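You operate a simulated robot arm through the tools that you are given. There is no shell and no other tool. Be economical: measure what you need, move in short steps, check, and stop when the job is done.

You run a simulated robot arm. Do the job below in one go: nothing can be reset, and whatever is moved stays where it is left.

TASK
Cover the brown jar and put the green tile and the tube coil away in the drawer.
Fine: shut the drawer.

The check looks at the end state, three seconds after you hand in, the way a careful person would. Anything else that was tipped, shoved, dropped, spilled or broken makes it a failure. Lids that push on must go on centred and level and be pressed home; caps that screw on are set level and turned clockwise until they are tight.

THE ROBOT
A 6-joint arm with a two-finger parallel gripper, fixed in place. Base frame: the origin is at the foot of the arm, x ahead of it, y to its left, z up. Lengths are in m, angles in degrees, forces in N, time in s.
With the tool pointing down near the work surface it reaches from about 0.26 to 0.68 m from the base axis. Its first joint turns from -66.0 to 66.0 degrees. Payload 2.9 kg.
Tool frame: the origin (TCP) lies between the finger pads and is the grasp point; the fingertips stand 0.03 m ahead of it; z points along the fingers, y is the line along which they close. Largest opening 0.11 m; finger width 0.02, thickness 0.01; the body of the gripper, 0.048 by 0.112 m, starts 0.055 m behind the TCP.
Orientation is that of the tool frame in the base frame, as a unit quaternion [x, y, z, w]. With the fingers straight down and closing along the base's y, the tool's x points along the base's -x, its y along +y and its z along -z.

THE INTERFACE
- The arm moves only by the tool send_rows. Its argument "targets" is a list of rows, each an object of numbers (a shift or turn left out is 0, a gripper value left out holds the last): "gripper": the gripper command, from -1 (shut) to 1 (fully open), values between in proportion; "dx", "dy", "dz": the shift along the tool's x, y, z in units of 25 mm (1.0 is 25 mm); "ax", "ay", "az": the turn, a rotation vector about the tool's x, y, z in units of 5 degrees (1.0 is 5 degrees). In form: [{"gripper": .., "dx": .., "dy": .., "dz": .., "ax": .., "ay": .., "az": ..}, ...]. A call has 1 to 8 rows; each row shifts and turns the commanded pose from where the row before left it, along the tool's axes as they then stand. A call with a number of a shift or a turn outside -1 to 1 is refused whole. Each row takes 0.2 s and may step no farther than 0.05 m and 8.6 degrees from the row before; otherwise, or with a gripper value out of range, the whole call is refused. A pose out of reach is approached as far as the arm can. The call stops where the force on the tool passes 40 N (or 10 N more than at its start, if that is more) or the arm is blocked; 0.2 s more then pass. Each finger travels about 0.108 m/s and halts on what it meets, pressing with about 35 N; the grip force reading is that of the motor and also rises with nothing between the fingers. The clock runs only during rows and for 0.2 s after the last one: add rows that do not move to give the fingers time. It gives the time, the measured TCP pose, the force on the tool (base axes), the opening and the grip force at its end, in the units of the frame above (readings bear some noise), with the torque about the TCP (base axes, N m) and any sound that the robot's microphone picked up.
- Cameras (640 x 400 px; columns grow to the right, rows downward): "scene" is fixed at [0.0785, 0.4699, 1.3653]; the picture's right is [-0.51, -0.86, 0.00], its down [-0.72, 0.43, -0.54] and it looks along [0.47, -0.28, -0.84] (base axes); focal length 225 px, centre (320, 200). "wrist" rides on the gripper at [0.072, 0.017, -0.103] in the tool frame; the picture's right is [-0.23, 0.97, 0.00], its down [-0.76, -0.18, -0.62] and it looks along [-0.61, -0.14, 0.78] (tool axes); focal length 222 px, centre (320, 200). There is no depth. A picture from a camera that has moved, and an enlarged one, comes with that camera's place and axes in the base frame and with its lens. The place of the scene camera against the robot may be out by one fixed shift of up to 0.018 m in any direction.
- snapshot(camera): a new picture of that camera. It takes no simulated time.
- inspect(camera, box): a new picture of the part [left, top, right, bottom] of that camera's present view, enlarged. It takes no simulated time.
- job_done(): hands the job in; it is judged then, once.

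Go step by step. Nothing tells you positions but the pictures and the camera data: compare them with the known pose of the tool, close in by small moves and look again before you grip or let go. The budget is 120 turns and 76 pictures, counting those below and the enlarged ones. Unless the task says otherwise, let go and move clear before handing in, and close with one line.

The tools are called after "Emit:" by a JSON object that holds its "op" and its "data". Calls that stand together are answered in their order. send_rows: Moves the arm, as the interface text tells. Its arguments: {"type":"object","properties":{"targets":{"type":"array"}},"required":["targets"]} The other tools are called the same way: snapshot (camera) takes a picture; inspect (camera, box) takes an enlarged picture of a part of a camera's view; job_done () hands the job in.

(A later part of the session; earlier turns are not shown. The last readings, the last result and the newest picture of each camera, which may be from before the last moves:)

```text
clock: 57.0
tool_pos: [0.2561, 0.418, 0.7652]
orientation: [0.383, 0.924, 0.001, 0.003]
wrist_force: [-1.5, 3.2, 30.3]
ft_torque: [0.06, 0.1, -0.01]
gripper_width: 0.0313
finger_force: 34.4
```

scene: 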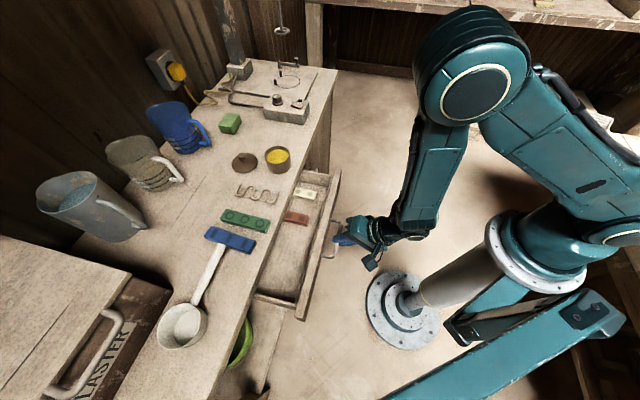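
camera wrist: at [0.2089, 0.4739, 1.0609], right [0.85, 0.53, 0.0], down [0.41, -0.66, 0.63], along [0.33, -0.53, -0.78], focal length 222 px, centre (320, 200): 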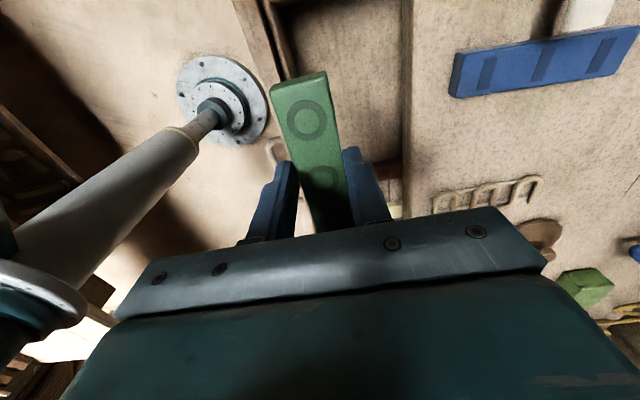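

Contact: the tile is on the floor at 30 N. I'll ease up slightly, open a little and lift away.

Emit:
{"op": "send_rows", "data": {"targets": [{"dz": -0.12}, {"gripper": -0.3}, {}, {"dz": -0.5}, {"dz": -0.8}, {"dz": -1}, {"dz": -1}, {"dz": -1}]}}

Emit:
{"op": "send_rows", "data": {"targets": [{"dz": -1}, {"dz": -1}, {"dz": -1}, {}]}}

Emit:
{"op": "snapshot", "data": {"camera": "wrist"}}

Emit:
{"op": "inspect", "data": {"camera": "scene", "box": [200, 150, 360, 310]}}

```text
clock: 58.8
tool_pos: [0.2565, 0.4173, 0.8748]
orientation: [0.384, 0.923, 0.001, 0.002]
wrist_force: [1.2, 0.8, -0.3]
ft_torque: [-0.01, -0.01, -0.02]
gripper_width: 0.0385
finger_force: 0.1
```

```text
clock: 59.8
tool_pos: [0.2571, 0.418, 0.9517]
orientation: [0.384, 0.923, 0.0, 0.002]
wrist_force: [0.2, 0.3, 0.5]
ft_torque: [0.0, -0.01, -0.02]
gripper_width: 0.0386
finger_force: 0.1
```

```text
41 pictures are left
camera wrist: at [0.2178, 0.4824, 1.0537], right [0.85, 0.53, 0.0], down [0.41, -0.66, 0.63], along [0.33, -0.53, -0.78], focal length 222 px, centre (320, 200)
```

wrist: 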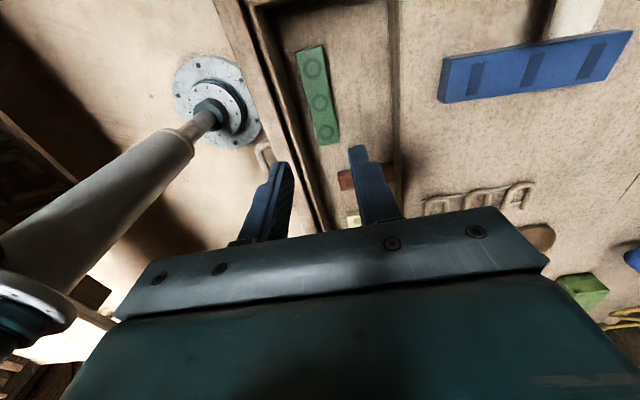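

```text
2.50 times, centred on (280, 230) of scene
camera zoom: at [0.0785, 0.4699, 1.3653], right [-0.51, -0.86, 0.0], down [-0.72, 0.43, -0.54], along [0.47, -0.28, -0.84], focal length 562 px, centre (420, 125)
```

zoom: 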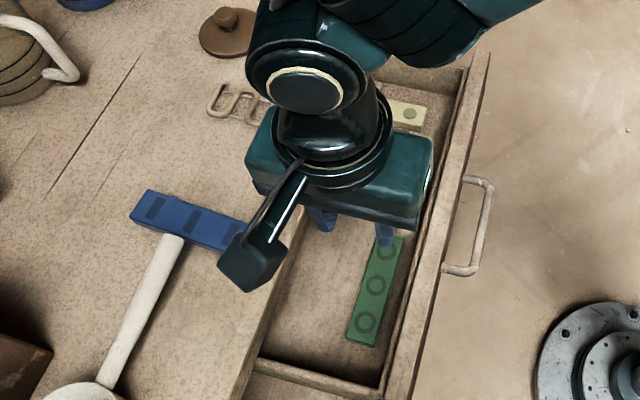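

The tile lies flat in the drawer. The coil is about 11 cm long, so I want more opening. I'll lower the closed fingers into the gap behind the drawer front, in line with the handle, and push the front further out.

Emit:
{"op": "send_rows", "data": {"targets": [{"gripper": -1, "dx": -0.9}, {"dx": -0.9}, {"dx": -0.9}, {"dx": -0.85}, {"dz": 1}, {"dz": 1}, {"dz": 1}, {}]}}

Emit:
{"op": "snapshot", "data": {"camera": "wrist"}}

```text
clock: 61.6
tool_pos: [0.3202, 0.3518, 0.8768]
orientation: [0.383, 0.924, 0.0, 0.002]
wrist_force: [0.9, -0.1, 0.0]
ft_torque: [0.03, -0.01, 0.01]
gripper_width: 0.0001
finger_force: 34.8
```

```text
39 pictures are left
camera wrist: at [0.2808, 0.418, 0.9796], right [0.85, 0.53, 0.0], down [0.41, -0.66, 0.63], along [0.33, -0.53, -0.78], focal length 222 px, centre (320, 200)
```

wrist: 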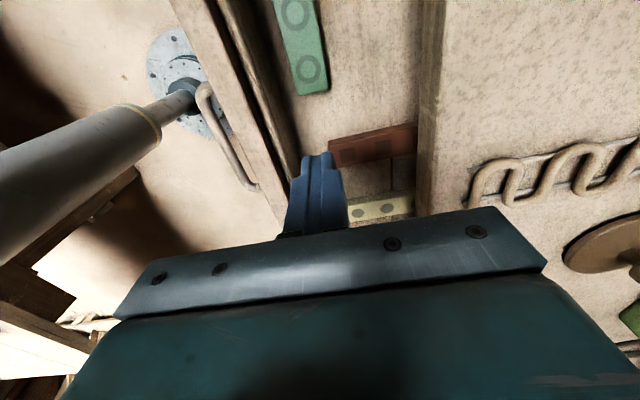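

The fingers line up with the gap between the green and red tiles (about ±1 cm clear). I'll lower them to just above the floor.

Emit:
{"op": "send_rows", "data": {"targets": [{"dy": -0.2}, {"dz": 1}, {"dz": 1}, {"dz": 1}, {"dz": 0.3}, {}]}}

Emit:
{"op": "send_rows", "data": {"targets": [{"dy": -0.5}, {"dy": -0.5}, {"dy": -0.5}, {"dy": -0.5}, {}]}}

```text
clock: 63.0
tool_pos: [0.3168, 0.3508, 0.7933]
orientation: [0.384, 0.924, 0.0, 0.002]
wrist_force: [1.1, -0.9, 0.7]
ft_torque: [0.01, 0.0, 0.02]
gripper_width: 0.0001
finger_force: 34.6
```

```text
clock: 64.2
tool_pos: [0.281, 0.3152, 0.791]
orientation: [0.384, 0.923, 0.0, 0.002]
wrist_force: [1.0, 0.3, -0.4]
ft_torque: [-0.03, 0.0, 0.0]
gripper_width: 0.0001
finger_force: 35.0
```

Emit:
{"op": "inspect", "data": {"camera": "scene", "box": [200, 150, 380, 330]}}

```text
2.22 times, centred on (290, 240) of scene
camera zoom: at [0.0785, 0.4699, 1.3653], right [-0.51, -0.86, 0.0], down [-0.72, 0.43, -0.54], along [0.47, -0.28, -0.84], focal length 500 px, centre (387, 111)
```

zoom: 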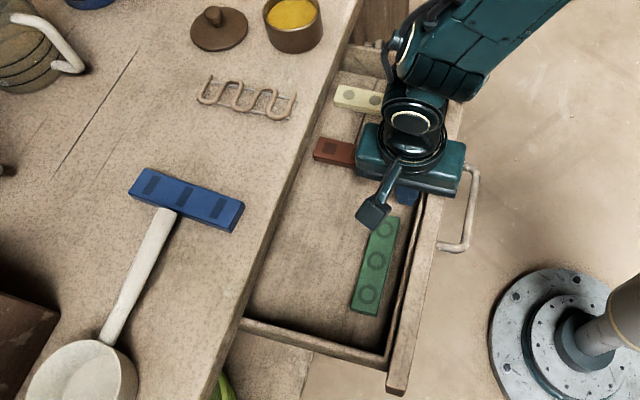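

The drawer slides out under the push, with hardly any resistance. I'll continue.

Emit:
{"op": "send_rows", "data": {"targets": [{"dy": -0.5}, {"dy": -0.5}, {"dy": -0.5}, {"dy": -0.5}, {"dy": -0.4}, {}]}}

Emit:
{"op": "inspect", "data": {"camera": "scene", "box": [200, 150, 380, 330]}}

```text
clock: 65.6
tool_pos: [0.2395, 0.2739, 0.7918]
orientation: [0.384, 0.923, 0.0, 0.002]
wrist_force: [0.1, 0.6, 0.0]
ft_torque: [-0.03, 0.01, 0.0]
gripper_width: 0.0001
finger_force: 34.9
```

```text
2.22 times, centred on (290, 240) of scene
camera zoom: at [0.0785, 0.4699, 1.3653], right [-0.51, -0.86, 0.0], down [-0.72, 0.43, -0.54], along [0.47, -0.28, -0.84], focal length 500 px, centre (387, 111)
```

zoom: 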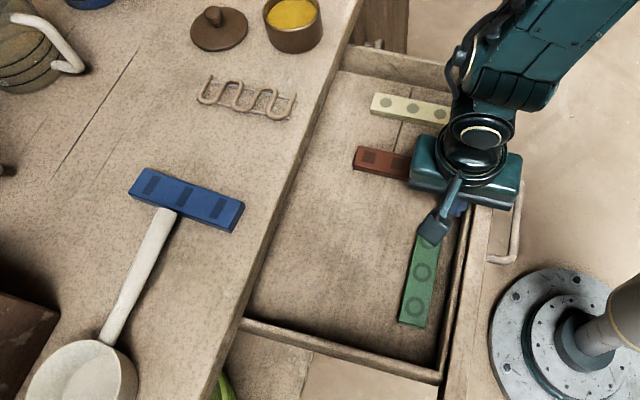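

The drawer is now wide open, with a clear area behind the tile. I'll withdraw upward and go over the coil in the normal orientation.

Emit:
{"op": "send_rows", "data": {"targets": [{"dy": 0.2}, {"dz": -1}, {"dz": -1}, {"dz": -1}, {"dz": -1}, {"dz": -1}, {"dz": -1}, {"dz": -1}]}}

Emit:
{"op": "send_rows", "data": {"targets": [{"dy": 1, "az": -1}, {"dy": 1, "dx": 0.1, "az": -1}, {"dy": 1, "dx": 0.2, "az": -1}, {"dy": 1, "dx": 0.3, "az": -1}, {"az": -1}, {"az": -1}, {"az": -1}, {"az": -1}]}}

Emit:
{"op": "send_rows", "data": {"targets": [{"az": -1}, {"az": -1}, {"az": -1}, {"az": -1}, {"az": -1}, {"az": -1}, {"az": -1}, {"az": -1}]}}

Emit:
{"op": "send_rows", "data": {"targets": [{"az": -1}, {"az": -1}, {"gripper": -0.2}, {}]}}

```text
clock: 67.4
tool_pos: [0.239, 0.2771, 0.9674]
orientation: [0.383, 0.924, 0.0, 0.002]
wrist_force: [0.7, -0.3, 0.6]
ft_torque: [-0.02, 0.0, 0.01]
gripper_width: 0.0
finger_force: 34.7
```

```text
clock: 69.2
tool_pos: [0.2886, 0.3657, 0.9685]
orientation: [0.044, 0.999, 0.0, 0.001]
wrist_force: [0.1, 0.7, 0.2]
ft_torque: [-0.01, 0.0, -0.04]
gripper_width: 0.0001
finger_force: 35.0
```

```text
clock: 71.0
tool_pos: [0.2904, 0.3646, 0.9685]
orientation: [-0.301, 0.954, -0.002, 0.002]
wrist_force: [-0.2, -0.2, -0.3]
ft_torque: [-0.01, 0.01, 0.0]
gripper_width: 0.0
finger_force: 35.4
```

```text
clock: 72.0
tool_pos: [0.2896, 0.3649, 0.969]
orientation: [-0.383, 0.924, -0.001, 0.002]
wrist_force: [-0.2, -0.7, 0.2]
ft_torque: [0.0, 0.04, 0.01]
gripper_width: 0.0439
finger_force: 0.1
```

Emit:
{"op": "send_rows", "data": {"targets": [{"dx": -0.8, "dy": -0.5}, {"dx": -0.8, "dy": -0.5}, {"dx": -0.8, "dy": -0.5}, {"dx": -0.8, "dy": -0.5}, {"dx": -0.7}, {}]}}

Emit:
{"op": "snapshot", "data": {"camera": "wrist"}}

Emit:
{"op": "inspect", "data": {"camera": "wrist", "box": [200, 60, 420, 220]}}

```text
clock: 73.4
tool_pos: [0.3925, 0.3969, 0.9684]
orientation: [-0.383, 0.924, -0.002, 0.002]
wrist_force: [-0.3, 0.4, -0.1]
ft_torque: [-0.02, 0.02, -0.01]
gripper_width: 0.0441
finger_force: 0.0
```

```text
36 pictures are left
camera wrist: at [0.3306, 0.3599, 1.0713], right [-0.53, 0.85, 0.0], down [0.66, 0.41, 0.63], along [0.53, 0.33, -0.78], focal length 222 px, centre (320, 200)
```

wrist: 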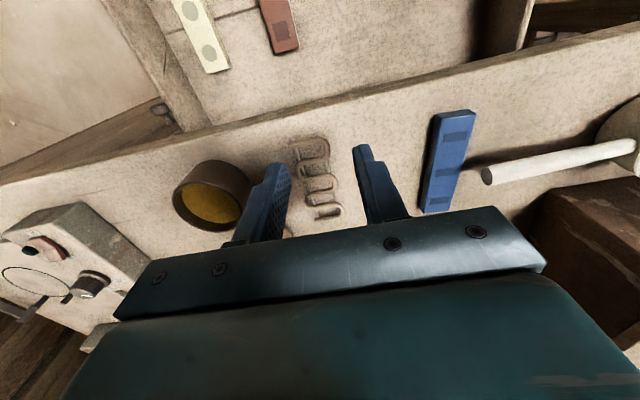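

```text
2.50 times, centred on (310, 140) of wrist
camera zoom: at [0.3306, 0.3599, 1.0713], right [-0.53, 0.85, 0.0], down [0.66, 0.41, 0.63], along [0.53, 0.33, -0.78], focal length 555 px, centre (345, 350)
```

zoom: 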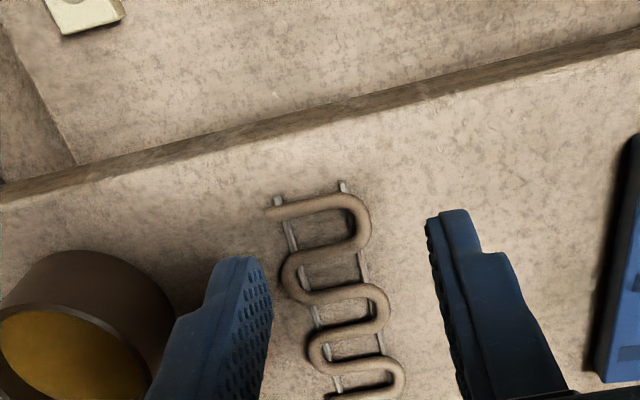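

The coil is aligned with the tool, centred at about n 0.63, e 0.010, and roughly 0.04 m wide. I'll move above it and partway down.

Emit:
{"op": "send_rows", "data": {"targets": [{"gripper": -0.05, "dx": -0.8, "dy": -0.5}, {"dx": -0.8}, {"dx": -0.8}, {"dx": -0.4}, {"dz": 1}, {"dz": 0.7}, {}]}}

Emit:
{"op": "inspect", "data": {"camera": "wrist", "box": [160, 40, 480, 220]}}

```text
clock: 75.0
tool_pos: [0.4529, 0.4388, 0.9278]
orientation: [-0.382, 0.924, -0.001, 0.002]
wrist_force: [-0.7, 0.2, 0.6]
ft_torque: [0.02, 0.01, 0.0]
gripper_width: 0.0521
finger_force: 0.1
```

```text
2.00 times, centred on (320, 130) of wrist
camera zoom: at [0.3893, 0.4012, 1.0292], right [-0.53, 0.85, 0.0], down [0.66, 0.41, 0.62], along [0.53, 0.33, -0.78], focal length 444 px, centre (320, 340)
```

zoom: 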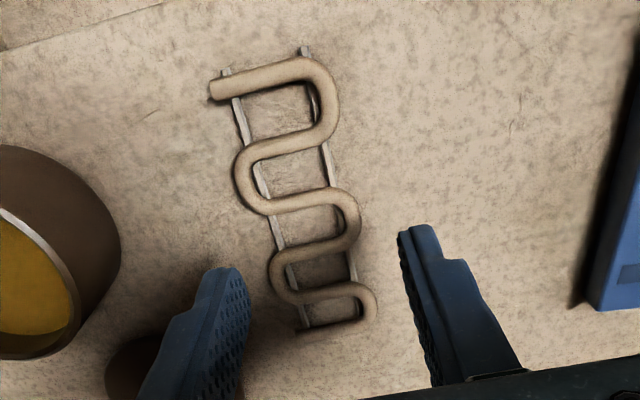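

The coil spans 0.042 m and sits 4.6 mm off centre. I'll place the fingers on the opposing bends just beyond its middle, then descend and grip.

Emit:
{"op": "send_rows", "data": {"targets": [{"dx": -0.5, "dy": -0.18}, {"dz": 0.8}, {"dz": 0.6}, {"dz": 0.28}, {}]}}

Emit:
{"op": "inspect", "data": {"camera": "wrist", "box": [160, 40, 480, 220]}}

```text
clock: 76.2
tool_pos: [0.4644, 0.4428, 0.8862]
orientation: [-0.382, 0.924, -0.001, 0.001]
wrist_force: [0.2, -0.2, -0.6]
ft_torque: [-0.01, 0.02, 0.01]
gripper_width: 0.0524
finger_force: 0.0
```

```text
2.00 times, centred on (320, 130) of wrist
camera zoom: at [0.401, 0.4064, 0.9888], right [-0.53, 0.85, 0.0], down [0.66, 0.41, 0.62], along [0.53, 0.33, -0.78], focal length 444 px, centre (320, 340)
```

zoom: 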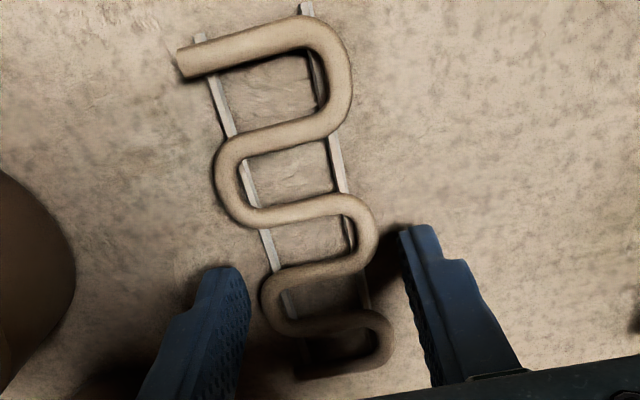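

The fingers straddle the coil at two facing bends, so I'll close.

Emit:
{"op": "send_rows", "data": {"targets": [{"dz": 0.06}, {"gripper": -1}, {}, {}, {}]}}

Emit:
{"op": "inspect", "data": {"camera": "wrist", "box": [160, 40, 480, 220]}}

```text
clock: 77.4
tool_pos: [0.4644, 0.4439, 0.8841]
orientation: [-0.381, 0.924, -0.002, 0.001]
wrist_force: [-1.6, -0.2, 3.1]
ft_torque: [-0.01, 0.02, 0.04]
gripper_width: 0.0446
finger_force: 34.8
```

```text
2.00 times, centred on (320, 130) of wrist
camera zoom: at [0.4014, 0.4065, 0.987], right [-0.53, 0.85, 0.0], down [0.66, 0.41, 0.63], along [0.53, 0.33, -0.78], focal length 444 px, centre (320, 340)
```

zoom: 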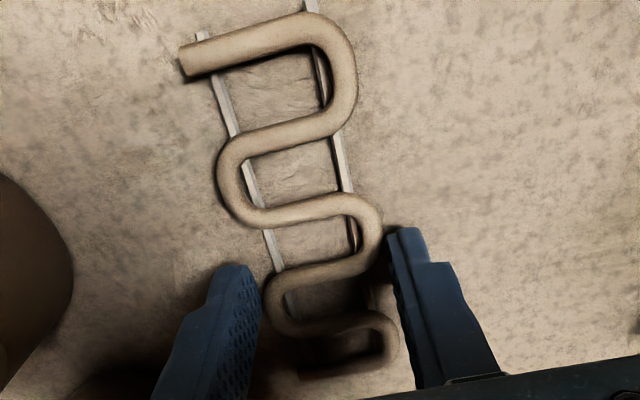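

The coil is held at 0.0446 m with no twist. I'll lift it gently and look.

Emit:
{"op": "send_rows", "data": {"targets": [{"dz": -0.3}, {"dz": -0.6}, {"dz": -0.8}, {"dz": -0.8}, {"dz": -0.5}, {}]}}

Emit:
{"op": "snapshot", "data": {"camera": "wrist"}}

```text
clock: 78.8
tool_pos: [0.4645, 0.4442, 0.9567]
orientation: [-0.382, 0.924, -0.001, 0.001]
wrist_force: [0.2, 0.6, 0.0]
ft_torque: [0.04, 0.0, -0.01]
gripper_width: 0.0448
finger_force: 35.1
```

```text
31 pictures are left
camera wrist: at [0.4012, 0.4061, 1.0599], right [-0.53, 0.85, 0.0], down [0.66, 0.41, 0.63], along [0.53, 0.33, -0.78], focal length 222 px, centre (320, 200)
```

wrist: 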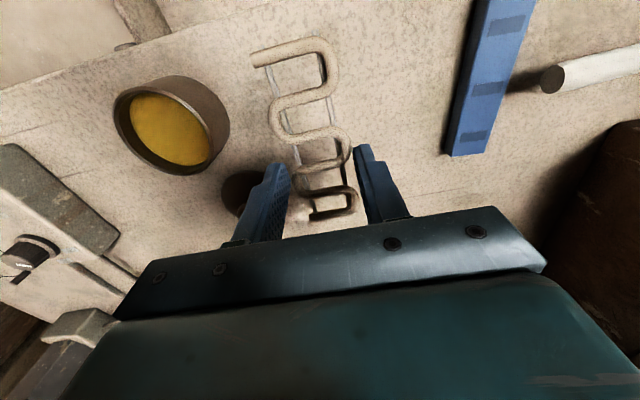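

The coil is lifted and level. It fits lengthways between the tile and the slab edge, so I'll carry it over the drawer without turning it.

Emit:
{"op": "send_rows", "data": {"targets": [{"dx": 0.843, "dy": 0.4}, {"dx": 0.843, "dy": 0.6}, {"dx": 0.843, "dy": 0.7}, {"dx": 0.843, "dy": 0.72}, {"dx": 0.843, "dy": 0.72}, {"dx": 0.843, "dy": 0.72}, {"dx": 0.843, "dy": 0.72}, {}]}}

Emit:
{"op": "snapshot", "data": {"camera": "wrist"}}

Emit:
{"op": "inspect", "data": {"camera": "scene", "box": [200, 150, 380, 330]}}

```text
clock: 80.6
tool_pos: [0.2782, 0.4211, 0.9579]
orientation: [-0.382, 0.924, -0.001, 0.002]
wrist_force: [0.2, 0.0, -0.1]
ft_torque: [-0.04, -0.01, 0.01]
gripper_width: 0.0445
finger_force: 35.0
```

```text
30 pictures are left
camera wrist: at [0.2154, 0.3829, 1.0604], right [-0.53, 0.85, 0.0], down [0.66, 0.41, 0.63], along [0.53, 0.33, -0.78], focal length 222 px, centre (320, 200)
```

wrist: 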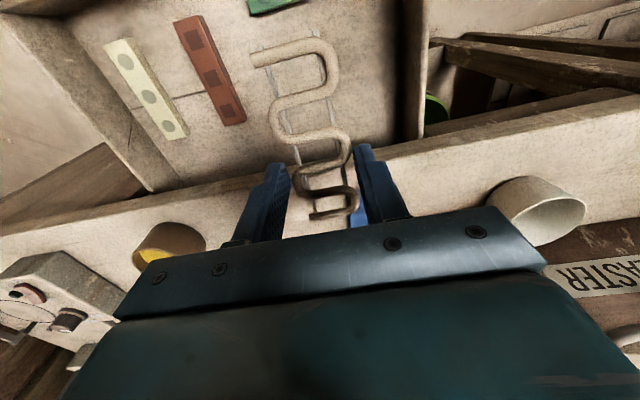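

```text
2.22 times, centred on (290, 240) of scene
camera zoom: at [0.0785, 0.4699, 1.3653], right [-0.51, -0.86, 0.0], down [-0.72, 0.43, -0.54], along [0.47, -0.28, -0.84], focal length 500 px, centre (387, 111)
```

zoom: 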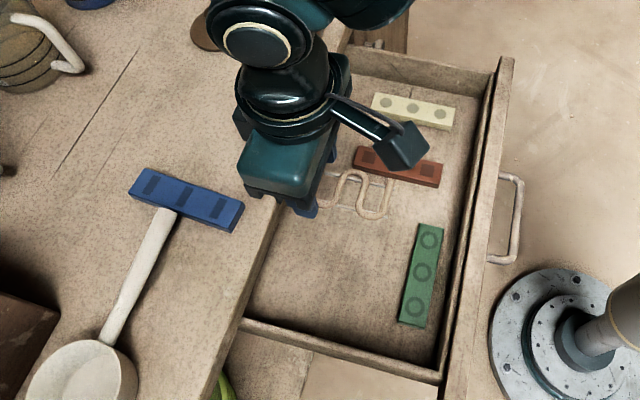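

The coil is clear of the green tile and the slab. I'll lower it.

Emit:
{"op": "send_rows", "data": {"targets": [{"dz": 1}, {"dz": 1}, {"dz": 1}, {"dz": 1}, {"dz": 1}, {"dz": 1}, {"dz": 0.5}, {}]}}

Emit:
{"op": "send_rows", "data": {"targets": [{"dz": 0.2}, {"dz": 0.15}, {"dz": 0.12}, {"dz": 0.1}, {}]}}

Emit:
{"op": "snapshot", "data": {"camera": "wrist"}}

```text
clock: 82.4
tool_pos: [0.2773, 0.4226, 0.7951]
orientation: [-0.382, 0.924, -0.001, 0.002]
wrist_force: [0.4, -0.9, -0.7]
ft_torque: [-0.03, 0.04, 0.0]
gripper_width: 0.0443
finger_force: 35.5
```

```text
clock: 83.6
tool_pos: [0.2776, 0.4209, 0.7819]
orientation: [-0.382, 0.924, -0.001, 0.002]
wrist_force: [-0.1, 0.1, -1.1]
ft_torque: [0.01, 0.0, -0.01]
gripper_width: 0.0449
finger_force: 35.0
```

```text
28 pictures are left
camera wrist: at [0.2157, 0.3831, 0.8841], right [-0.53, 0.85, 0.0], down [0.66, 0.41, 0.63], along [0.53, 0.33, -0.78], focal length 222 px, centre (320, 200)
```

wrist: 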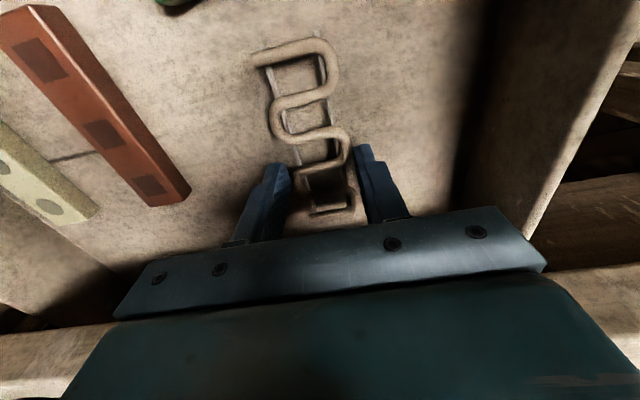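

Emit:
{"op": "send_rows", "data": {"targets": [{"dz": 0.15}, {"dz": 0.12}, {"dz": 0.1}, {}]}}

```text
clock: 84.6
tool_pos: [0.2786, 0.4203, 0.7724]
orientation: [-0.382, 0.924, -0.001, 0.001]
wrist_force: [-0.3, 0.2, 0.5]
ft_torque: [-0.01, 0.04, -0.02]
gripper_width: 0.0446
finger_force: 35.2
```

Emit:
{"op": "send_rows", "data": {"targets": [{"dz": 0.08}, {"dz": 0.08}, {}]}}

```text
clock: 85.4
tool_pos: [0.2794, 0.421, 0.7692]
orientation: [-0.383, 0.924, -0.001, 0.003]
wrist_force: [-1.5, 0.4, 14.5]
ft_torque: [-0.07, 0.25, 0.0]
gripper_width: 0.0444
finger_force: 34.8
```

The coil touches the floor (14 N). I'll release it and rise.

Emit:
{"op": "send_rows", "data": {"targets": [{"dz": -0.04}, {"gripper": -0.03}, {}, {"dz": -0.5}, {"dz": -1}, {"dz": -1}, {"dz": -1}, {"dz": -1}]}}

Emit:
{"op": "send_rows", "data": {"targets": [{"dz": -1}, {"dz": -1}, {"dz": -1}, {"dx": 0.5}, {}]}}

Emit:
{"op": "snapshot", "data": {"camera": "wrist"}}

Emit:
{"op": "inspect", "data": {"camera": "scene", "box": [200, 110, 380, 310]}}

```text
clock: 87.2
tool_pos: [0.2777, 0.4227, 0.8822]
orientation: [-0.382, 0.924, -0.001, 0.001]
wrist_force: [-0.7, 0.4, 0.6]
ft_torque: [0.0, 0.02, 0.01]
gripper_width: 0.0532
finger_force: 0.0
```

```text
clock: 88.4
tool_pos: [0.272, 0.4106, 0.9559]
orientation: [-0.381, 0.924, -0.001, 0.001]
wrist_force: [0.4, 0.4, 0.3]
ft_torque: [0.04, 0.05, -0.04]
gripper_width: 0.0533
finger_force: 0.0
```

```text
27 pictures are left
camera wrist: at [0.208, 0.3733, 1.0582], right [-0.53, 0.85, 0.0], down [0.66, 0.41, 0.63], along [0.53, 0.33, -0.78], focal length 222 px, centre (320, 200)
```

wrist: 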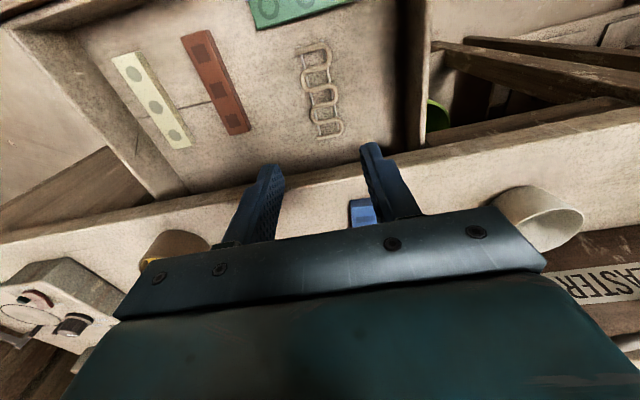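

```text
2.00 times, centred on (290, 210) of scene
camera zoom: at [0.0785, 0.4699, 1.3653], right [-0.51, -0.86, 0.0], down [-0.72, 0.43, -0.54], along [0.47, -0.28, -0.84], focal length 450 px, centre (380, 180)
```

zoom: 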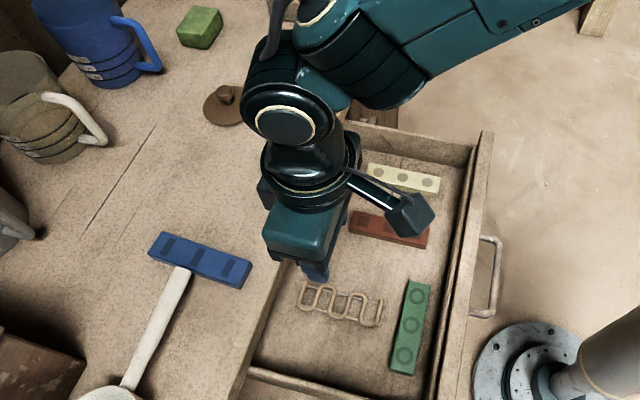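

Both items lie flat and separate in the drawer. To start closing it, I'll straddle the drawer front from above beside the handle and push it in.

Emit:
{"op": "send_rows", "data": {"targets": [{"gripper": 0.8, "dx": 0.765, "dy": -0.715}, {"dx": 0.765, "dy": -0.715}, {"dx": 0.765, "dy": -0.715}, {"dx": 0.765, "dy": -0.715}, {"dx": 0.765, "dy": -0.715}, {"dx": 0.765, "dy": -0.715}, {"dx": 0.765, "dy": -0.715}, {"dx": 0.765, "dy": -0.715}]}}

Emit:
{"op": "send_rows", "data": {"targets": [{"az": 1}, {"az": 1}, {"az": 1}, {"az": 1}, {"az": 1}, {"az": 1}, {"az": 1}, {"az": 1}]}}

Emit:
{"op": "send_rows", "data": {"targets": [{"az": 1}, {"az": 1}, {"az": 1}, {"az": 1}, {"az": 1}, {"az": 1}, {"az": 1}, {"az": 1}]}}

Emit:
{"op": "send_rows", "data": {"targets": [{"az": 1}, {"az": 1}, {"dz": 0.8}, {"dz": 0.8}, {}]}}

Emit:
{"op": "snapshot", "data": {"camera": "wrist"}}

```text
clock: 90.2
tool_pos: [0.2639, 0.2006, 0.9546]
orientation: [-0.383, 0.924, -0.001, 0.001]
wrist_force: [-1.0, -0.2, 0.2]
ft_torque: [0.0, 0.0, -0.02]
gripper_width: 0.0987
finger_force: 0.0
```

```text
clock: 92.0
tool_pos: [0.2631, 0.2021, 0.9551]
orientation: [-0.041, 0.999, -0.001, 0.002]
wrist_force: [-0.3, -0.3, 0.2]
ft_torque: [0.02, -0.02, 0.02]
gripper_width: 0.0987
finger_force: 0.1
```

```text
clock: 93.8
tool_pos: [0.263, 0.2034, 0.9561]
orientation: [0.303, 0.953, 0.001, 0.002]
wrist_force: [0.5, -1.4, 1.2]
ft_torque: [0.02, 0.04, -0.01]
gripper_width: 0.0991
finger_force: 0.1
```

```text
clock: 95.0
tool_pos: [0.2617, 0.203, 0.9154]
orientation: [0.383, 0.924, 0.0, 0.002]
wrist_force: [-0.4, 0.5, -0.2]
ft_torque: [0.0, 0.02, 0.0]
gripper_width: 0.0989
finger_force: 0.0
```

```text
25 pictures are left
camera wrist: at [0.2232, 0.2673, 1.0175], right [0.85, 0.53, 0.0], down [0.41, -0.66, 0.63], along [0.33, -0.53, -0.78], focal length 222 px, centre (320, 200)
```

wrist: 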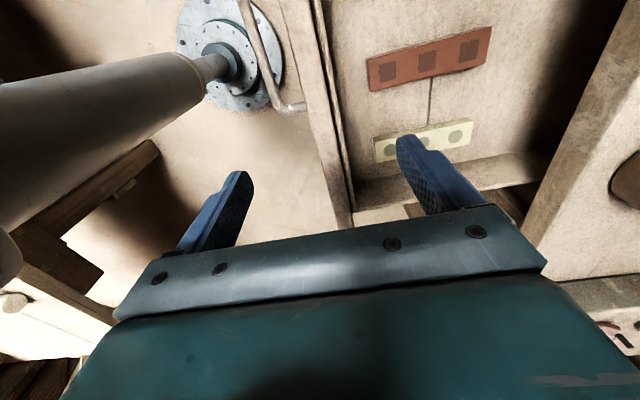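

The drawer front lies between the open fingers. I'll shift 2 cm clear of the handle, descend so the tips sit just below the front's top edge, and push toward the bench.

Emit:
{"op": "send_rows", "data": {"targets": [{"dx": -0.8, "dy": 0.2}, {"dz": 1}, {"dz": 1}, {"dz": 1}, {"dz": 1}, {"dz": 0.1}, {}]}}

Emit:
{"op": "snapshot", "data": {"camera": "wrist"}}

```text
clock: 96.6
tool_pos: [0.2822, 0.1917, 0.8155]
orientation: [0.383, 0.924, 0.0, 0.002]
wrist_force: [0.0, -0.5, 0.7]
ft_torque: [-0.01, -0.02, 0.01]
gripper_width: 0.099
finger_force: 0.1
```

```text
24 pictures are left
camera wrist: at [0.2423, 0.2576, 0.9171], right [0.85, 0.53, 0.0], down [0.41, -0.66, 0.63], along [0.33, -0.53, -0.78], focal length 222 px, centre (320, 200)
```

wrist: 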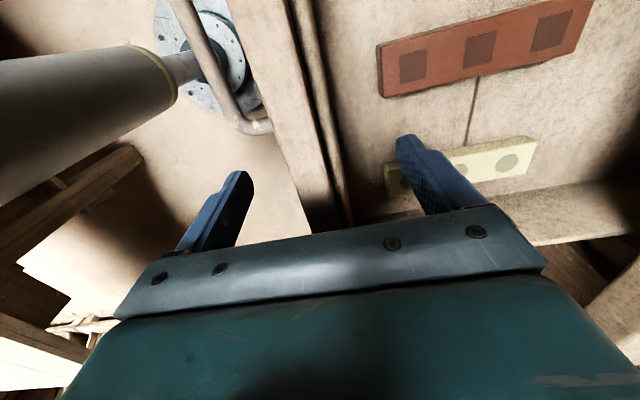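

Emit:
{"op": "send_rows", "data": {"targets": [{"dz": 0.2}, {"dy": 0.5}, {"dy": 0.5}, {"dy": 0.4}, {"dy": 0.4}, {"dy": 0.4}, {"dy": 0.4}, {}]}}

Emit:
{"op": "snapshot", "data": {"camera": "wrist"}}

```text
clock: 98.4
tool_pos: [0.3273, 0.2373, 0.807]
orientation: [0.384, 0.923, 0.0, 0.002]
wrist_force: [-0.1, -0.1, 0.1]
ft_torque: [0.0, -0.01, -0.02]
gripper_width: 0.0988
finger_force: 0.1
```

```text
23 pictures are left
camera wrist: at [0.2881, 0.3027, 0.9111], right [0.85, 0.53, 0.0], down [0.41, -0.66, 0.63], along [0.33, -0.53, -0.78], focal length 222 px, centre (320, 200)
```

wrist: 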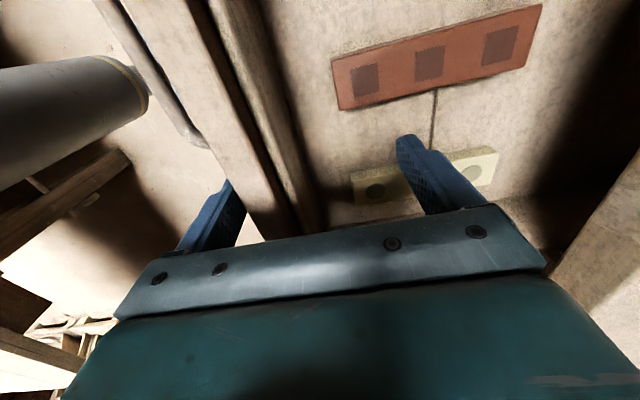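

The outer finger is pushing the front in. I'll continue until the inner finger nears the slab.

Emit:
{"op": "send_rows", "data": {"targets": [{"dy": 0.42}, {"dy": 0.42}, {"dy": 0.42}, {"dy": 0.42}, {"dy": 0.42}, {"dy": 0.42}, {"dy": 0.4}, {}]}}

Emit:
{"op": "inspect", "data": {"camera": "scene", "box": [200, 110, 380, 310]}}

```text
clock: 100.2
tool_pos: [0.3772, 0.289, 0.8087]
orientation: [0.383, 0.924, 0.0, 0.002]
wrist_force: [-0.3, 0.0, 0.1]
ft_torque: [0.01, 0.02, 0.02]
gripper_width: 0.0986
finger_force: 0.0
```

```text
2.00 times, centred on (290, 210) of scene
camera zoom: at [0.0785, 0.4699, 1.3653], right [-0.51, -0.86, 0.0], down [-0.72, 0.43, -0.54], along [0.47, -0.28, -0.84], focal length 450 px, centre (380, 180)
```

zoom: 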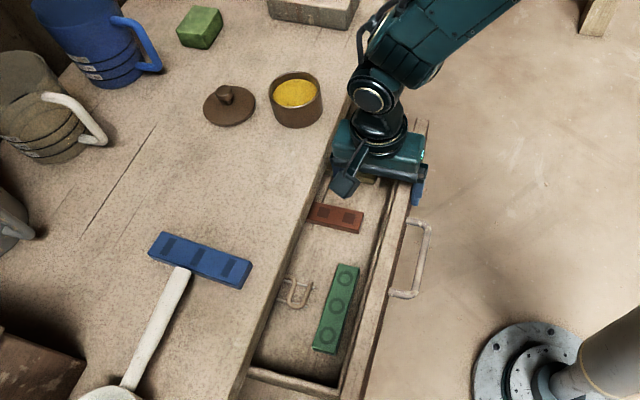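

The front is at about n 0.42 now. I'll lift out and close the gripper, then go in front of the handle with a 30° tilt to finish pushing on the bar, so the body stays clear of the slab.

Emit:
{"op": "send_rows", "data": {"targets": [{"dy": -0.15}, {"dz": -1}, {"dz": -1}, {"dz": -1}, {"dz": -1}, {"dz": -1}, {"gripper": -1}, {}]}}

Emit:
{"op": "send_rows", "data": {"targets": [{"dx": 0.7, "dy": -0.9}, {"dx": 0.7, "dy": -0.9}, {"dx": 0.7, "dy": -0.9}, {"dx": 0.7, "dy": -0.9}, {"dx": 0.7, "dy": -0.8}, {"az": -1}, {"az": -1}, {"az": -1}]}}

Emit:
{"op": "send_rows", "data": {"targets": [{"az": -1}, {"az": -1}, {"az": -1}, {"az": -1}, {"az": -1}, {"az": -1}, {"az": -1}, {"az": -1}]}}

Emit:
{"op": "send_rows", "data": {"targets": [{"az": -1}, {"az": -1}, {"az": -1}, {"az": -1}, {"az": -1}, {"az": -1}, {"az": -1}, {}]}}

Emit:
{"op": "send_rows", "data": {"targets": [{"ay": -1}, {"ay": -1}, {"ay": -1}, {"ay": -1}, {"ay": -1}, {"ay": -1}, {}]}}

Emit:
{"op": "snapshot", "data": {"camera": "wrist"}}

```text
clock: 102.0
tool_pos: [0.375, 0.2861, 0.9322]
orientation: [0.383, 0.924, 0.0, 0.002]
wrist_force: [-0.2, -0.1, -0.2]
ft_torque: [0.05, -0.01, 0.04]
gripper_width: 0.0001
finger_force: 28.2
```

```text
clock: 103.8
tool_pos: [0.2351, 0.2722, 0.9324]
orientation: [0.259, 0.966, 0.0, 0.002]
wrist_force: [-0.1, -0.2, 0.3]
ft_torque: [0.02, -0.04, 0.01]
gripper_width: 0.0
finger_force: 34.9
```

```text
clock: 105.6
tool_pos: [0.2363, 0.2708, 0.9338]
orientation: [-0.087, 0.996, -0.001, 0.002]
wrist_force: [0.4, 0.1, -0.5]
ft_torque: [0.01, 0.06, 0.0]
gripper_width: 0.0002
finger_force: 34.7
```

```text
clock: 107.4
tool_pos: [0.2367, 0.2706, 0.9346]
orientation: [-0.384, 0.923, -0.001, 0.001]
wrist_force: [-0.4, -0.5, -0.4]
ft_torque: [0.03, 0.0, -0.01]
gripper_width: 0.0001
finger_force: 35.0
```

```text
clock: 109.0
tool_pos: [0.2354, 0.2718, 0.9331]
orientation: [-0.369, 0.892, 0.097, 0.241]
wrist_force: [0.3, -0.8, -0.1]
ft_torque: [0.0, 0.04, 0.02]
gripper_width: 0.0001
finger_force: 35.6
```

```text
21 pictures are left
camera wrist: at [0.1424, 0.2039, 0.9858], right [-0.55, 0.83, 0.11], down [0.37, 0.12, 0.92], along [0.75, 0.55, -0.37], focal length 222 px, centre (320, 200)
```

wrist: 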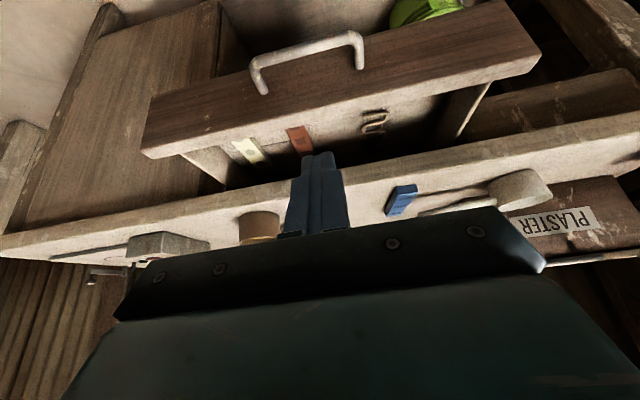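

The bar is at about n 0.39. I'll descend just in front of it.

Emit:
{"op": "send_rows", "data": {"targets": [{"dz": -0.2, "dx": 0.35}, {"dz": 0.895, "dx": 0.516}, {"dz": 0.895, "dx": 0.516}, {"dz": 0.895, "dx": 0.516}, {"dz": 0.895, "dx": 0.516}, {"dz": 0.895, "dx": 0.516}, {"dz": 0.895, "dx": 0.516}, {}]}}

Emit:
{"op": "inspect", "data": {"camera": "wrist", "box": [160, 40, 480, 240]}}

```text
clock: 110.8
tool_pos: [0.2317, 0.2701, 0.7792]
orientation: [-0.37, 0.892, 0.098, 0.24]
wrist_force: [0.1, -0.1, 1.0]
ft_torque: [0.01, -0.01, 0.01]
gripper_width: 0.0001
finger_force: 35.0
out of reach, approached as far as the arm can: row 2, 3
```

```text
2.00 times, centred on (320, 140) of wrist
camera zoom: at [0.1391, 0.203, 0.831], right [-0.55, 0.83, 0.11], down [0.37, 0.12, 0.92], along [0.75, 0.55, -0.37], focal length 444 px, centre (320, 320)
```

zoom: 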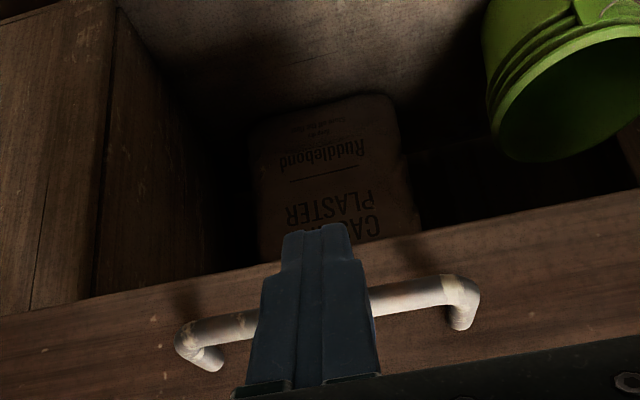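

The fingers sit in front of the bar. I'll push straight toward the bench.

Emit:
{"op": "send_rows", "data": {"targets": [{"dz": 0.3, "dx": -0.52}, {"dz": 0.3, "dx": -0.52}, {"dz": 0.4, "dx": -0.69}, {"dz": 0.4, "dx": -0.69}, {"dz": 0.4, "dx": -0.69}, {"dz": 0.4, "dx": -0.69}, {"dz": 0.3, "dx": -0.52}, {}]}}

Emit:
{"op": "send_rows", "data": {"targets": [{"dz": 0.3, "dx": -0.52}, {"dz": 0.2, "dx": -0.346}, {"dz": 0.1, "dx": -0.173}, {}]}}

Emit:
{"op": "snapshot", "data": {"camera": "wrist"}}

```text
clock: 112.6
tool_pos: [0.3226, 0.3594, 0.7779]
orientation: [-0.369, 0.892, 0.098, 0.241]
wrist_force: [-0.8, -0.9, -0.2]
ft_torque: [-0.01, 0.01, -0.01]
gripper_width: 0.0001
finger_force: 35.4
```

```text
clock: 113.6
tool_pos: [0.3431, 0.3792, 0.779]
orientation: [-0.368, 0.893, 0.096, 0.241]
wrist_force: [-0.7, -1.2, 0.0]
ft_torque: [-0.03, -0.01, 0.02]
gripper_width: 0.0002
finger_force: 35.2
```

```text
19 pictures are left
camera wrist: at [0.2501, 0.3121, 0.831], right [-0.55, 0.83, 0.11], down [0.37, 0.12, 0.92], along [0.75, 0.55, -0.37], focal length 222 px, centre (320, 200)
```

wrist: 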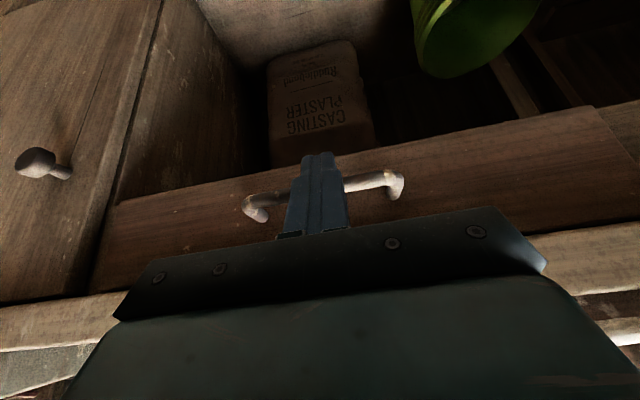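

Nearly shut. I'll push in small steps until it seats.

Emit:
{"op": "send_rows", "data": {"targets": [{"dz": 0.1, "dx": -0.173}, {"dz": 0.1, "dx": -0.173}, {"dz": 0.06, "dx": -0.104}, {}]}}

Emit:
{"op": "send_rows", "data": {"targets": [{"dz": 0.06, "dx": -0.104}, {"dz": 0.06, "dx": -0.104}, {}]}}

```text
clock: 114.6
tool_pos: [0.3515, 0.388, 0.7782]
orientation: [-0.369, 0.893, 0.097, 0.24]
wrist_force: [-5.4, -5.7, -0.5]
ft_torque: [-0.04, 0.12, 0.03]
gripper_width: 0.0
finger_force: 34.9
```

```text
clock: 115.4
tool_pos: [0.3541, 0.3894, 0.7751]
orientation: [-0.37, 0.895, 0.093, 0.232]
wrist_force: [-21.9, -20.4, -6.7]
ft_torque: [-0.28, 0.29, 0.0]
gripper_width: 0.0
finger_force: 35.1
```

It met a firm stop exactly where the handle was at the start, so the drawer is shut. I'll back off, rise and straighten the tool.

Emit:
{"op": "send_rows", "data": {"targets": [{"dz": -0.3, "dx": 0.52}, {"dz": -0.4, "dx": 0.69}, {"dz": -0.4, "dx": 0.69}, {"dz": -0.86, "dx": -0.5}, {"dz": -0.86, "dx": -0.5}, {"dz": -0.86, "dx": -0.5}, {"dz": -0.86, "dx": -0.5}, {"dz": -0.86, "dx": -0.5}]}}

Emit:
{"op": "send_rows", "data": {"targets": [{"dz": -0.86, "dx": -0.5}, {"ay": 1}, {"ay": 1}, {"ay": 1}, {"ay": 1}, {"ay": 1}, {"ay": 0.8}, {}]}}

Emit:
{"op": "inspect", "data": {"camera": "scene", "box": [180, 100, 360, 280]}}

```text
clock: 117.2
tool_pos: [0.3197, 0.3556, 0.9041]
orientation: [-0.369, 0.892, 0.097, 0.24]
wrist_force: [1.1, 0.1, 0.0]
ft_torque: [0.0, 0.02, -0.01]
gripper_width: 0.0
finger_force: 35.4
```

```text
clock: 119.0
tool_pos: [0.3175, 0.3548, 0.9287]
orientation: [-0.382, 0.924, 0.002, 0.008]
wrist_force: [-0.2, -0.3, -0.3]
ft_torque: [-0.01, -0.01, 0.02]
gripper_width: 0.0
finger_force: 34.5
```

```text
2.22 times, centred on (270, 190) of scene
camera zoom: at [0.0785, 0.4699, 1.3653], right [-0.51, -0.86, 0.0], down [-0.72, 0.43, -0.54], along [0.47, -0.28, -0.84], focal length 500 px, centre (431, 222)
```

zoom: 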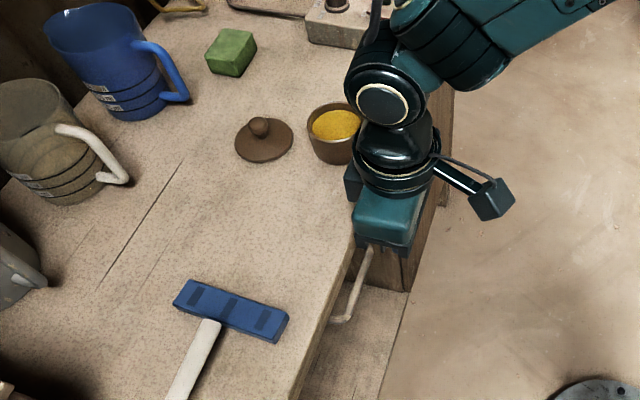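

The drawer is shut. Next is the lid, which I place near n 0.70, e 0.09. I'll rise and move in for a view.

Emit:
{"op": "send_rows", "data": {"targets": [{"dz": -1, "ay": 0.2}, {"dz": -1}, {"dx": -0.9, "dy": -0.8, "gripper": 0}, {"dx": -0.9, "dy": -0.8}, {"dx": -0.9, "dy": -0.8}, {"dx": -0.9, "dy": -0.8}, {"dx": -0.9, "dy": -0.8}, {}]}}

Emit:
{"op": "snapshot", "data": {"camera": "wrist"}}

```text
clock: 120.8
tool_pos: [0.4668, 0.3637, 0.975]
orientation: [-0.382, 0.924, -0.001, 0.002]
wrist_force: [0.2, -0.7, 0.4]
ft_torque: [0.0, -0.01, -0.03]
gripper_width: 0.055
finger_force: 0.0
```

```text
17 pictures are left
camera wrist: at [0.4042, 0.326, 1.0796], right [-0.53, 0.85, 0.0], down [0.66, 0.41, 0.62], along [0.53, 0.33, -0.78], focal length 222 px, centre (320, 200)
```

wrist: 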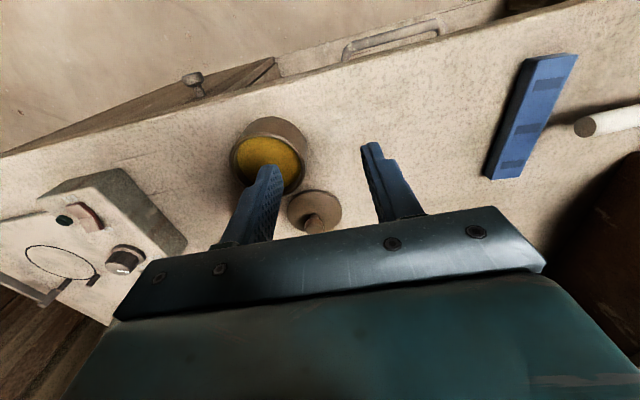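

The lid centre is at about n 0.703, e 0.107 and the jar at about n 0.60, e 0.124. The lid is at the edge of reach, so I'll move toward it and see how far the arm goes upright.

Emit:
{"op": "send_rows", "data": {"targets": [{"gripper": -0.15, "dx": -0.8, "dy": -0.28}, {"dx": -0.8, "dy": -0.28}, {"dx": -0.8, "dy": -0.28}, {"dx": -0.8, "dy": -0.28}, {"dx": -0.8, "dy": -0.28}, {}]}}

Emit:
{"op": "inspect", "data": {"camera": "wrist", "box": [200, 60, 440, 220]}}

```text
clock: 122.2
tool_pos: [0.5494, 0.3905, 0.975]
orientation: [-0.382, 0.924, -0.001, 0.002]
wrist_force: [0.7, -0.4, -0.4]
ft_torque: [0.0, -0.03, 0.01]
gripper_width: 0.047
finger_force: 0.1
out of reach, approached as far as the arm can: row 4, 5
```

```text
2.50 times, centred on (320, 140) of wrist
camera zoom: at [0.4858, 0.3515, 1.0779], right [-0.53, 0.85, 0.0], down [0.66, 0.41, 0.62], along [0.53, 0.33, -0.78], focal length 555 px, centre (320, 350)
```

zoom: 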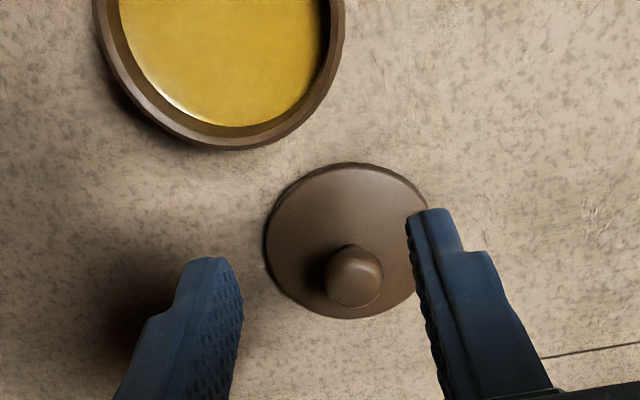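

Upright the arm stops at r 0.674, and the knob is at n 0.707, e 0.110, z ≈ 0.885. A 15° outward tilt should reach it, so I'll apply that and come in above the knob.

Emit:
{"op": "send_rows", "data": {"targets": [{"ay": -1}, {"ay": -1}, {"ay": -1}, {"dz": 0.6, "dx": -0.05, "dy": -0.12}, {"dz": 0.6, "dx": -0.05}, {"dz": 0.4, "dx": -0.05}, {}]}}

Emit:
{"op": "inspect", "data": {"camera": "wrist", "box": [200, 60, 440, 220]}}

```text
clock: 123.8
tool_pos: [0.5591, 0.4081, 0.9885]
orientation: [-0.379, 0.921, 0.021, 0.09]
wrist_force: [0.6, 0.6, 0.4]
ft_torque: [0.01, -0.01, -0.02]
gripper_width: 0.0467
finger_force: 0.0
out of reach, approached as far as the arm can: row 1, 2, 3, 4, 5, 6
```

```text
2.50 times, centred on (320, 140) of wrist
camera zoom: at [0.4822, 0.3601, 1.0765], right [-0.53, 0.85, 0.01], down [0.56, 0.34, 0.76], along [0.64, 0.4, -0.65], focal length 555 px, centre (320, 350)
```

zoom: 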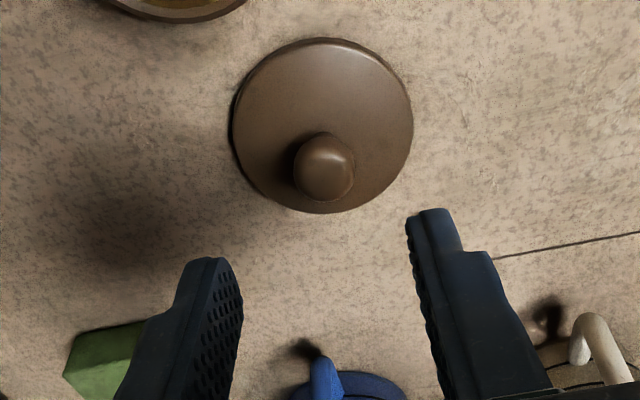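

The arm needs more tilt out there. I'll increase it to 25° and see where it gets.

Emit:
{"op": "send_rows", "data": {"targets": [{"ay": -1}, {"ay": -1}, {}]}}

```text
clock: 124.6
tool_pos: [0.56, 0.4077, 0.9891]
orientation: [-0.379, 0.921, 0.021, 0.09]
wrist_force: [0.1, 0.8, -0.3]
ft_torque: [-0.02, -0.01, 0.02]
gripper_width: 0.0465
finger_force: 0.1
out of reach, approached as far as the arm can: row 1, 2
```

It is stuck against full extension. Reach may improve lower down, so I'll return to upright and try at lower height.

Emit:
{"op": "send_rows", "data": {"targets": [{"ay": 1, "dx": 0.4}, {"ay": 1, "dx": 0.4}, {"ay": 1, "dx": 0.4}, {"ay": 1}, {"ay": 1}, {}]}}

```text
clock: 126.0
tool_pos: [0.4823, 0.3958, 0.9806]
orientation: [-0.376, 0.92, -0.036, -0.104]
wrist_force: [-0.1, 0.0, 0.0]
ft_torque: [0.02, -0.01, 0.03]
gripper_width: 0.0466
finger_force: 0.0
out of reach, approached as far as the arm can: row 2, 3, 4, 5
```

Emit:
{"op": "send_rows", "data": {"targets": [{"ay": -1, "dx": 0.2}, {"ay": -1, "dx": 0.2}, {"ay": -0.5}, {}]}}

```text
clock: 127.0
tool_pos: [0.4783, 0.3809, 0.9839]
orientation: [-0.379, 0.925, -0.02, -0.011]
wrist_force: [-0.4, -0.4, -0.1]
ft_torque: [0.04, 0.0, -0.01]
gripper_width: 0.0467
finger_force: 0.0
```

I'm upright again within a couple of degrees. I'll correct that, move between jar and lid at height, then descend there and test the reach lower down.

Emit:
{"op": "send_rows", "data": {"targets": [{"ay": -0.41, "ax": -0.33}, {"dx": -0.7, "dy": -0.55}, {"dx": -0.7, "dy": -0.55}, {"dx": -0.7, "dy": -0.55}, {}]}}

Emit:
{"op": "send_rows", "data": {"targets": [{"dz": 0.7}, {"dz": 0.7}, {"dz": 0.4}, {}]}}

Emit:
{"op": "send_rows", "data": {"targets": [{"dx": -0.3}, {"dx": -0.3}, {"dx": -0.3}, {}]}}

```text
clock: 128.2
tool_pos: [0.5441, 0.3888, 0.9849]
orientation: [-0.38, 0.925, -0.003, 0.001]
wrist_force: [-0.2, 0.6, -0.2]
ft_torque: [-0.01, -0.01, 0.01]
gripper_width: 0.0467
finger_force: 0.0
out of reach, approached as far as the arm can: row 1, 4
```

```text
clock: 129.2
tool_pos: [0.5462, 0.3884, 0.9394]
orientation: [-0.38, 0.925, -0.001, 0.0]
wrist_force: [-0.3, 0.2, 0.4]
ft_torque: [0.01, 0.05, -0.02]
gripper_width: 0.0466
finger_force: 0.0
```

```text
clock: 130.2
tool_pos: [0.55, 0.3954, 0.9386]
orientation: [-0.379, 0.925, 0.0, 0.0]
wrist_force: [-0.6, 0.7, 0.2]
ft_torque: [0.01, -0.02, -0.02]
gripper_width: 0.0469
finger_force: 0.0
out of reach, approached as far as the arm can: row 2, 3
```

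The upright limit is r ≈ 0.677 at any height. Tilting about the present tip position should bring the wrist inward and free up reach, so I'll tilt 20° here.

Emit:
{"op": "send_rows", "data": {"targets": [{"dx": 0.2}, {"ay": -1}, {"ay": -1}, {"ay": -1}, {"ay": -1}, {}]}}

Emit:
{"op": "send_rows", "data": {"targets": [{"dx": -0.4}, {"dx": -0.4}, {"dx": -0.4}, {}]}}

```text
clock: 131.6
tool_pos: [0.555, 0.4041, 0.9622]
orientation: [-0.378, 0.923, 0.015, 0.071]
wrist_force: [0.1, -0.2, 0.1]
ft_torque: [-0.01, -0.02, -0.01]
gripper_width: 0.0465
finger_force: 0.0
out of reach, approached as far as the arm can: row 1, 2, 3, 4, 5
```

```text
clock: 132.6
tool_pos: [0.565, 0.4136, 0.965]
orientation: [-0.378, 0.923, 0.015, 0.071]
wrist_force: [0.2, -0.3, 0.3]
ft_torque: [0.0, 0.0, -0.02]
gripper_width: 0.0467
finger_force: 0.1
out of reach, approached as far as the arm can: row 2, 3
```

I think the solver is trapped at the fully stretched posture. I'll back off to n ≈ 0.62, tilt there, and then extend.

Emit:
{"op": "send_rows", "data": {"targets": [{"dx": 0.8, "dz": -0.15}, {"dx": 0.8, "dz": -0.15}, {"dx": 0.8, "dz": -0.15}, {}]}}

Emit:
{"op": "send_rows", "data": {"targets": [{"ay": -1}, {"ay": -1}, {"ay": -1}, {}]}}

```text
clock: 133.6
tool_pos: [0.5287, 0.3758, 0.9686]
orientation: [-0.377, 0.923, 0.014, 0.071]
wrist_force: [-0.6, 0.0, 0.4]
ft_torque: [0.0, 0.03, 0.01]
gripper_width: 0.0468
finger_force: 0.0
out of reach, approached as far as the arm can: row 3
```

```text
clock: 134.6
tool_pos: [0.5339, 0.3777, 0.9831]
orientation: [-0.378, 0.922, 0.019, 0.085]
wrist_force: [1.3, 0.1, -0.2]
ft_torque: [0.01, 0.01, -0.03]
gripper_width: 0.047
finger_force: 0.0
out of reach, approached as far as the arm can: row 1, 2, 3
```

Tilting is limited in this posture. I'll go back upright and inward, tilt to 25° where that worked before (n ≈ 0.5), and then extend outward with the tilt held.

Emit:
{"op": "send_rows", "data": {"targets": [{"ay": 1}, {"ay": 1}, {"dx": 0.9, "dy": 0.5}, {"dx": 0.9, "dy": 0.5}, {"dx": 0.9, "dy": 0.5}, {"dx": 0.9, "dy": 0.5}, {"dx": 0.9, "dy": 0.5}, {}]}}

Emit:
{"op": "send_rows", "data": {"targets": [{"ay": -1}, {"ay": -1}, {"ay": -1}, {"ay": -1}, {"ay": -1}, {}]}}

```text
clock: 136.4
tool_pos: [0.4707, 0.3891, 1.0019]
orientation: [-0.377, 0.926, -0.013, 0.003]
wrist_force: [-1.0, -0.8, 0.4]
ft_torque: [0.01, 0.0, 0.0]
gripper_width: 0.0466
finger_force: 0.2
out of reach, approached as far as the arm can: row 4, 5, 6, 7
```

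```text
clock: 137.8
tool_pos: [0.5064, 0.4192, 1.028]
orientation: [-0.375, 0.919, 0.032, 0.118]
wrist_force: [0.4, 0.3, 1.0]
ft_torque: [-0.02, 0.0, -0.01]
gripper_width: 0.047
finger_force: 0.1
out of reach, approached as far as the arm can: row 1, 2, 3, 4, 5
```

Even moving inward is refused now, so the arm may have flipped its posture. I'll look at the scene.

Emit:
{"op": "snapshot", "data": {"camera": "scene"}}

```text
14 pictures are left
```

scene: 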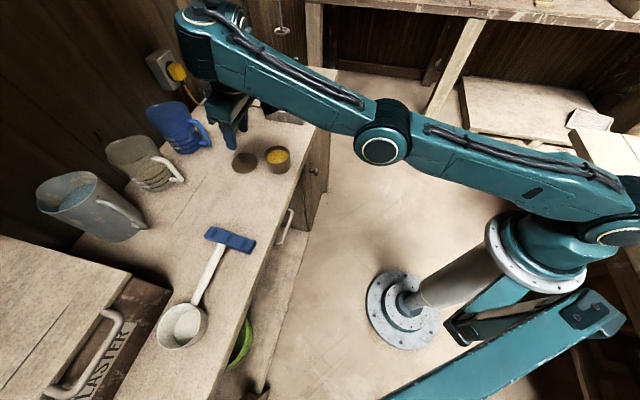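

The arm looks almost straight at the elbow. I'll try raising and retracting with larger combined steps to unfold it.

Emit:
{"op": "send_rows", "data": {"targets": [{"dx": 1, "dz": -1}, {"dx": 1, "dz": -1}, {"dx": 1, "dz": -1}, {"dx": 1, "dz": -0.5}, {"dx": 1}, {}]}}

```text
clock: 139.2
tool_pos: [0.4842, 0.3897, 1.1268]
orientation: [-0.376, 0.919, 0.032, 0.117]
wrist_force: [-0.1, -0.2, 0.2]
ft_torque: [0.0, -0.01, 0.02]
gripper_width: 0.0467
finger_force: 0.1
out of reach, approached as far as the arm can: row 1, 2, 3, 4, 5
```

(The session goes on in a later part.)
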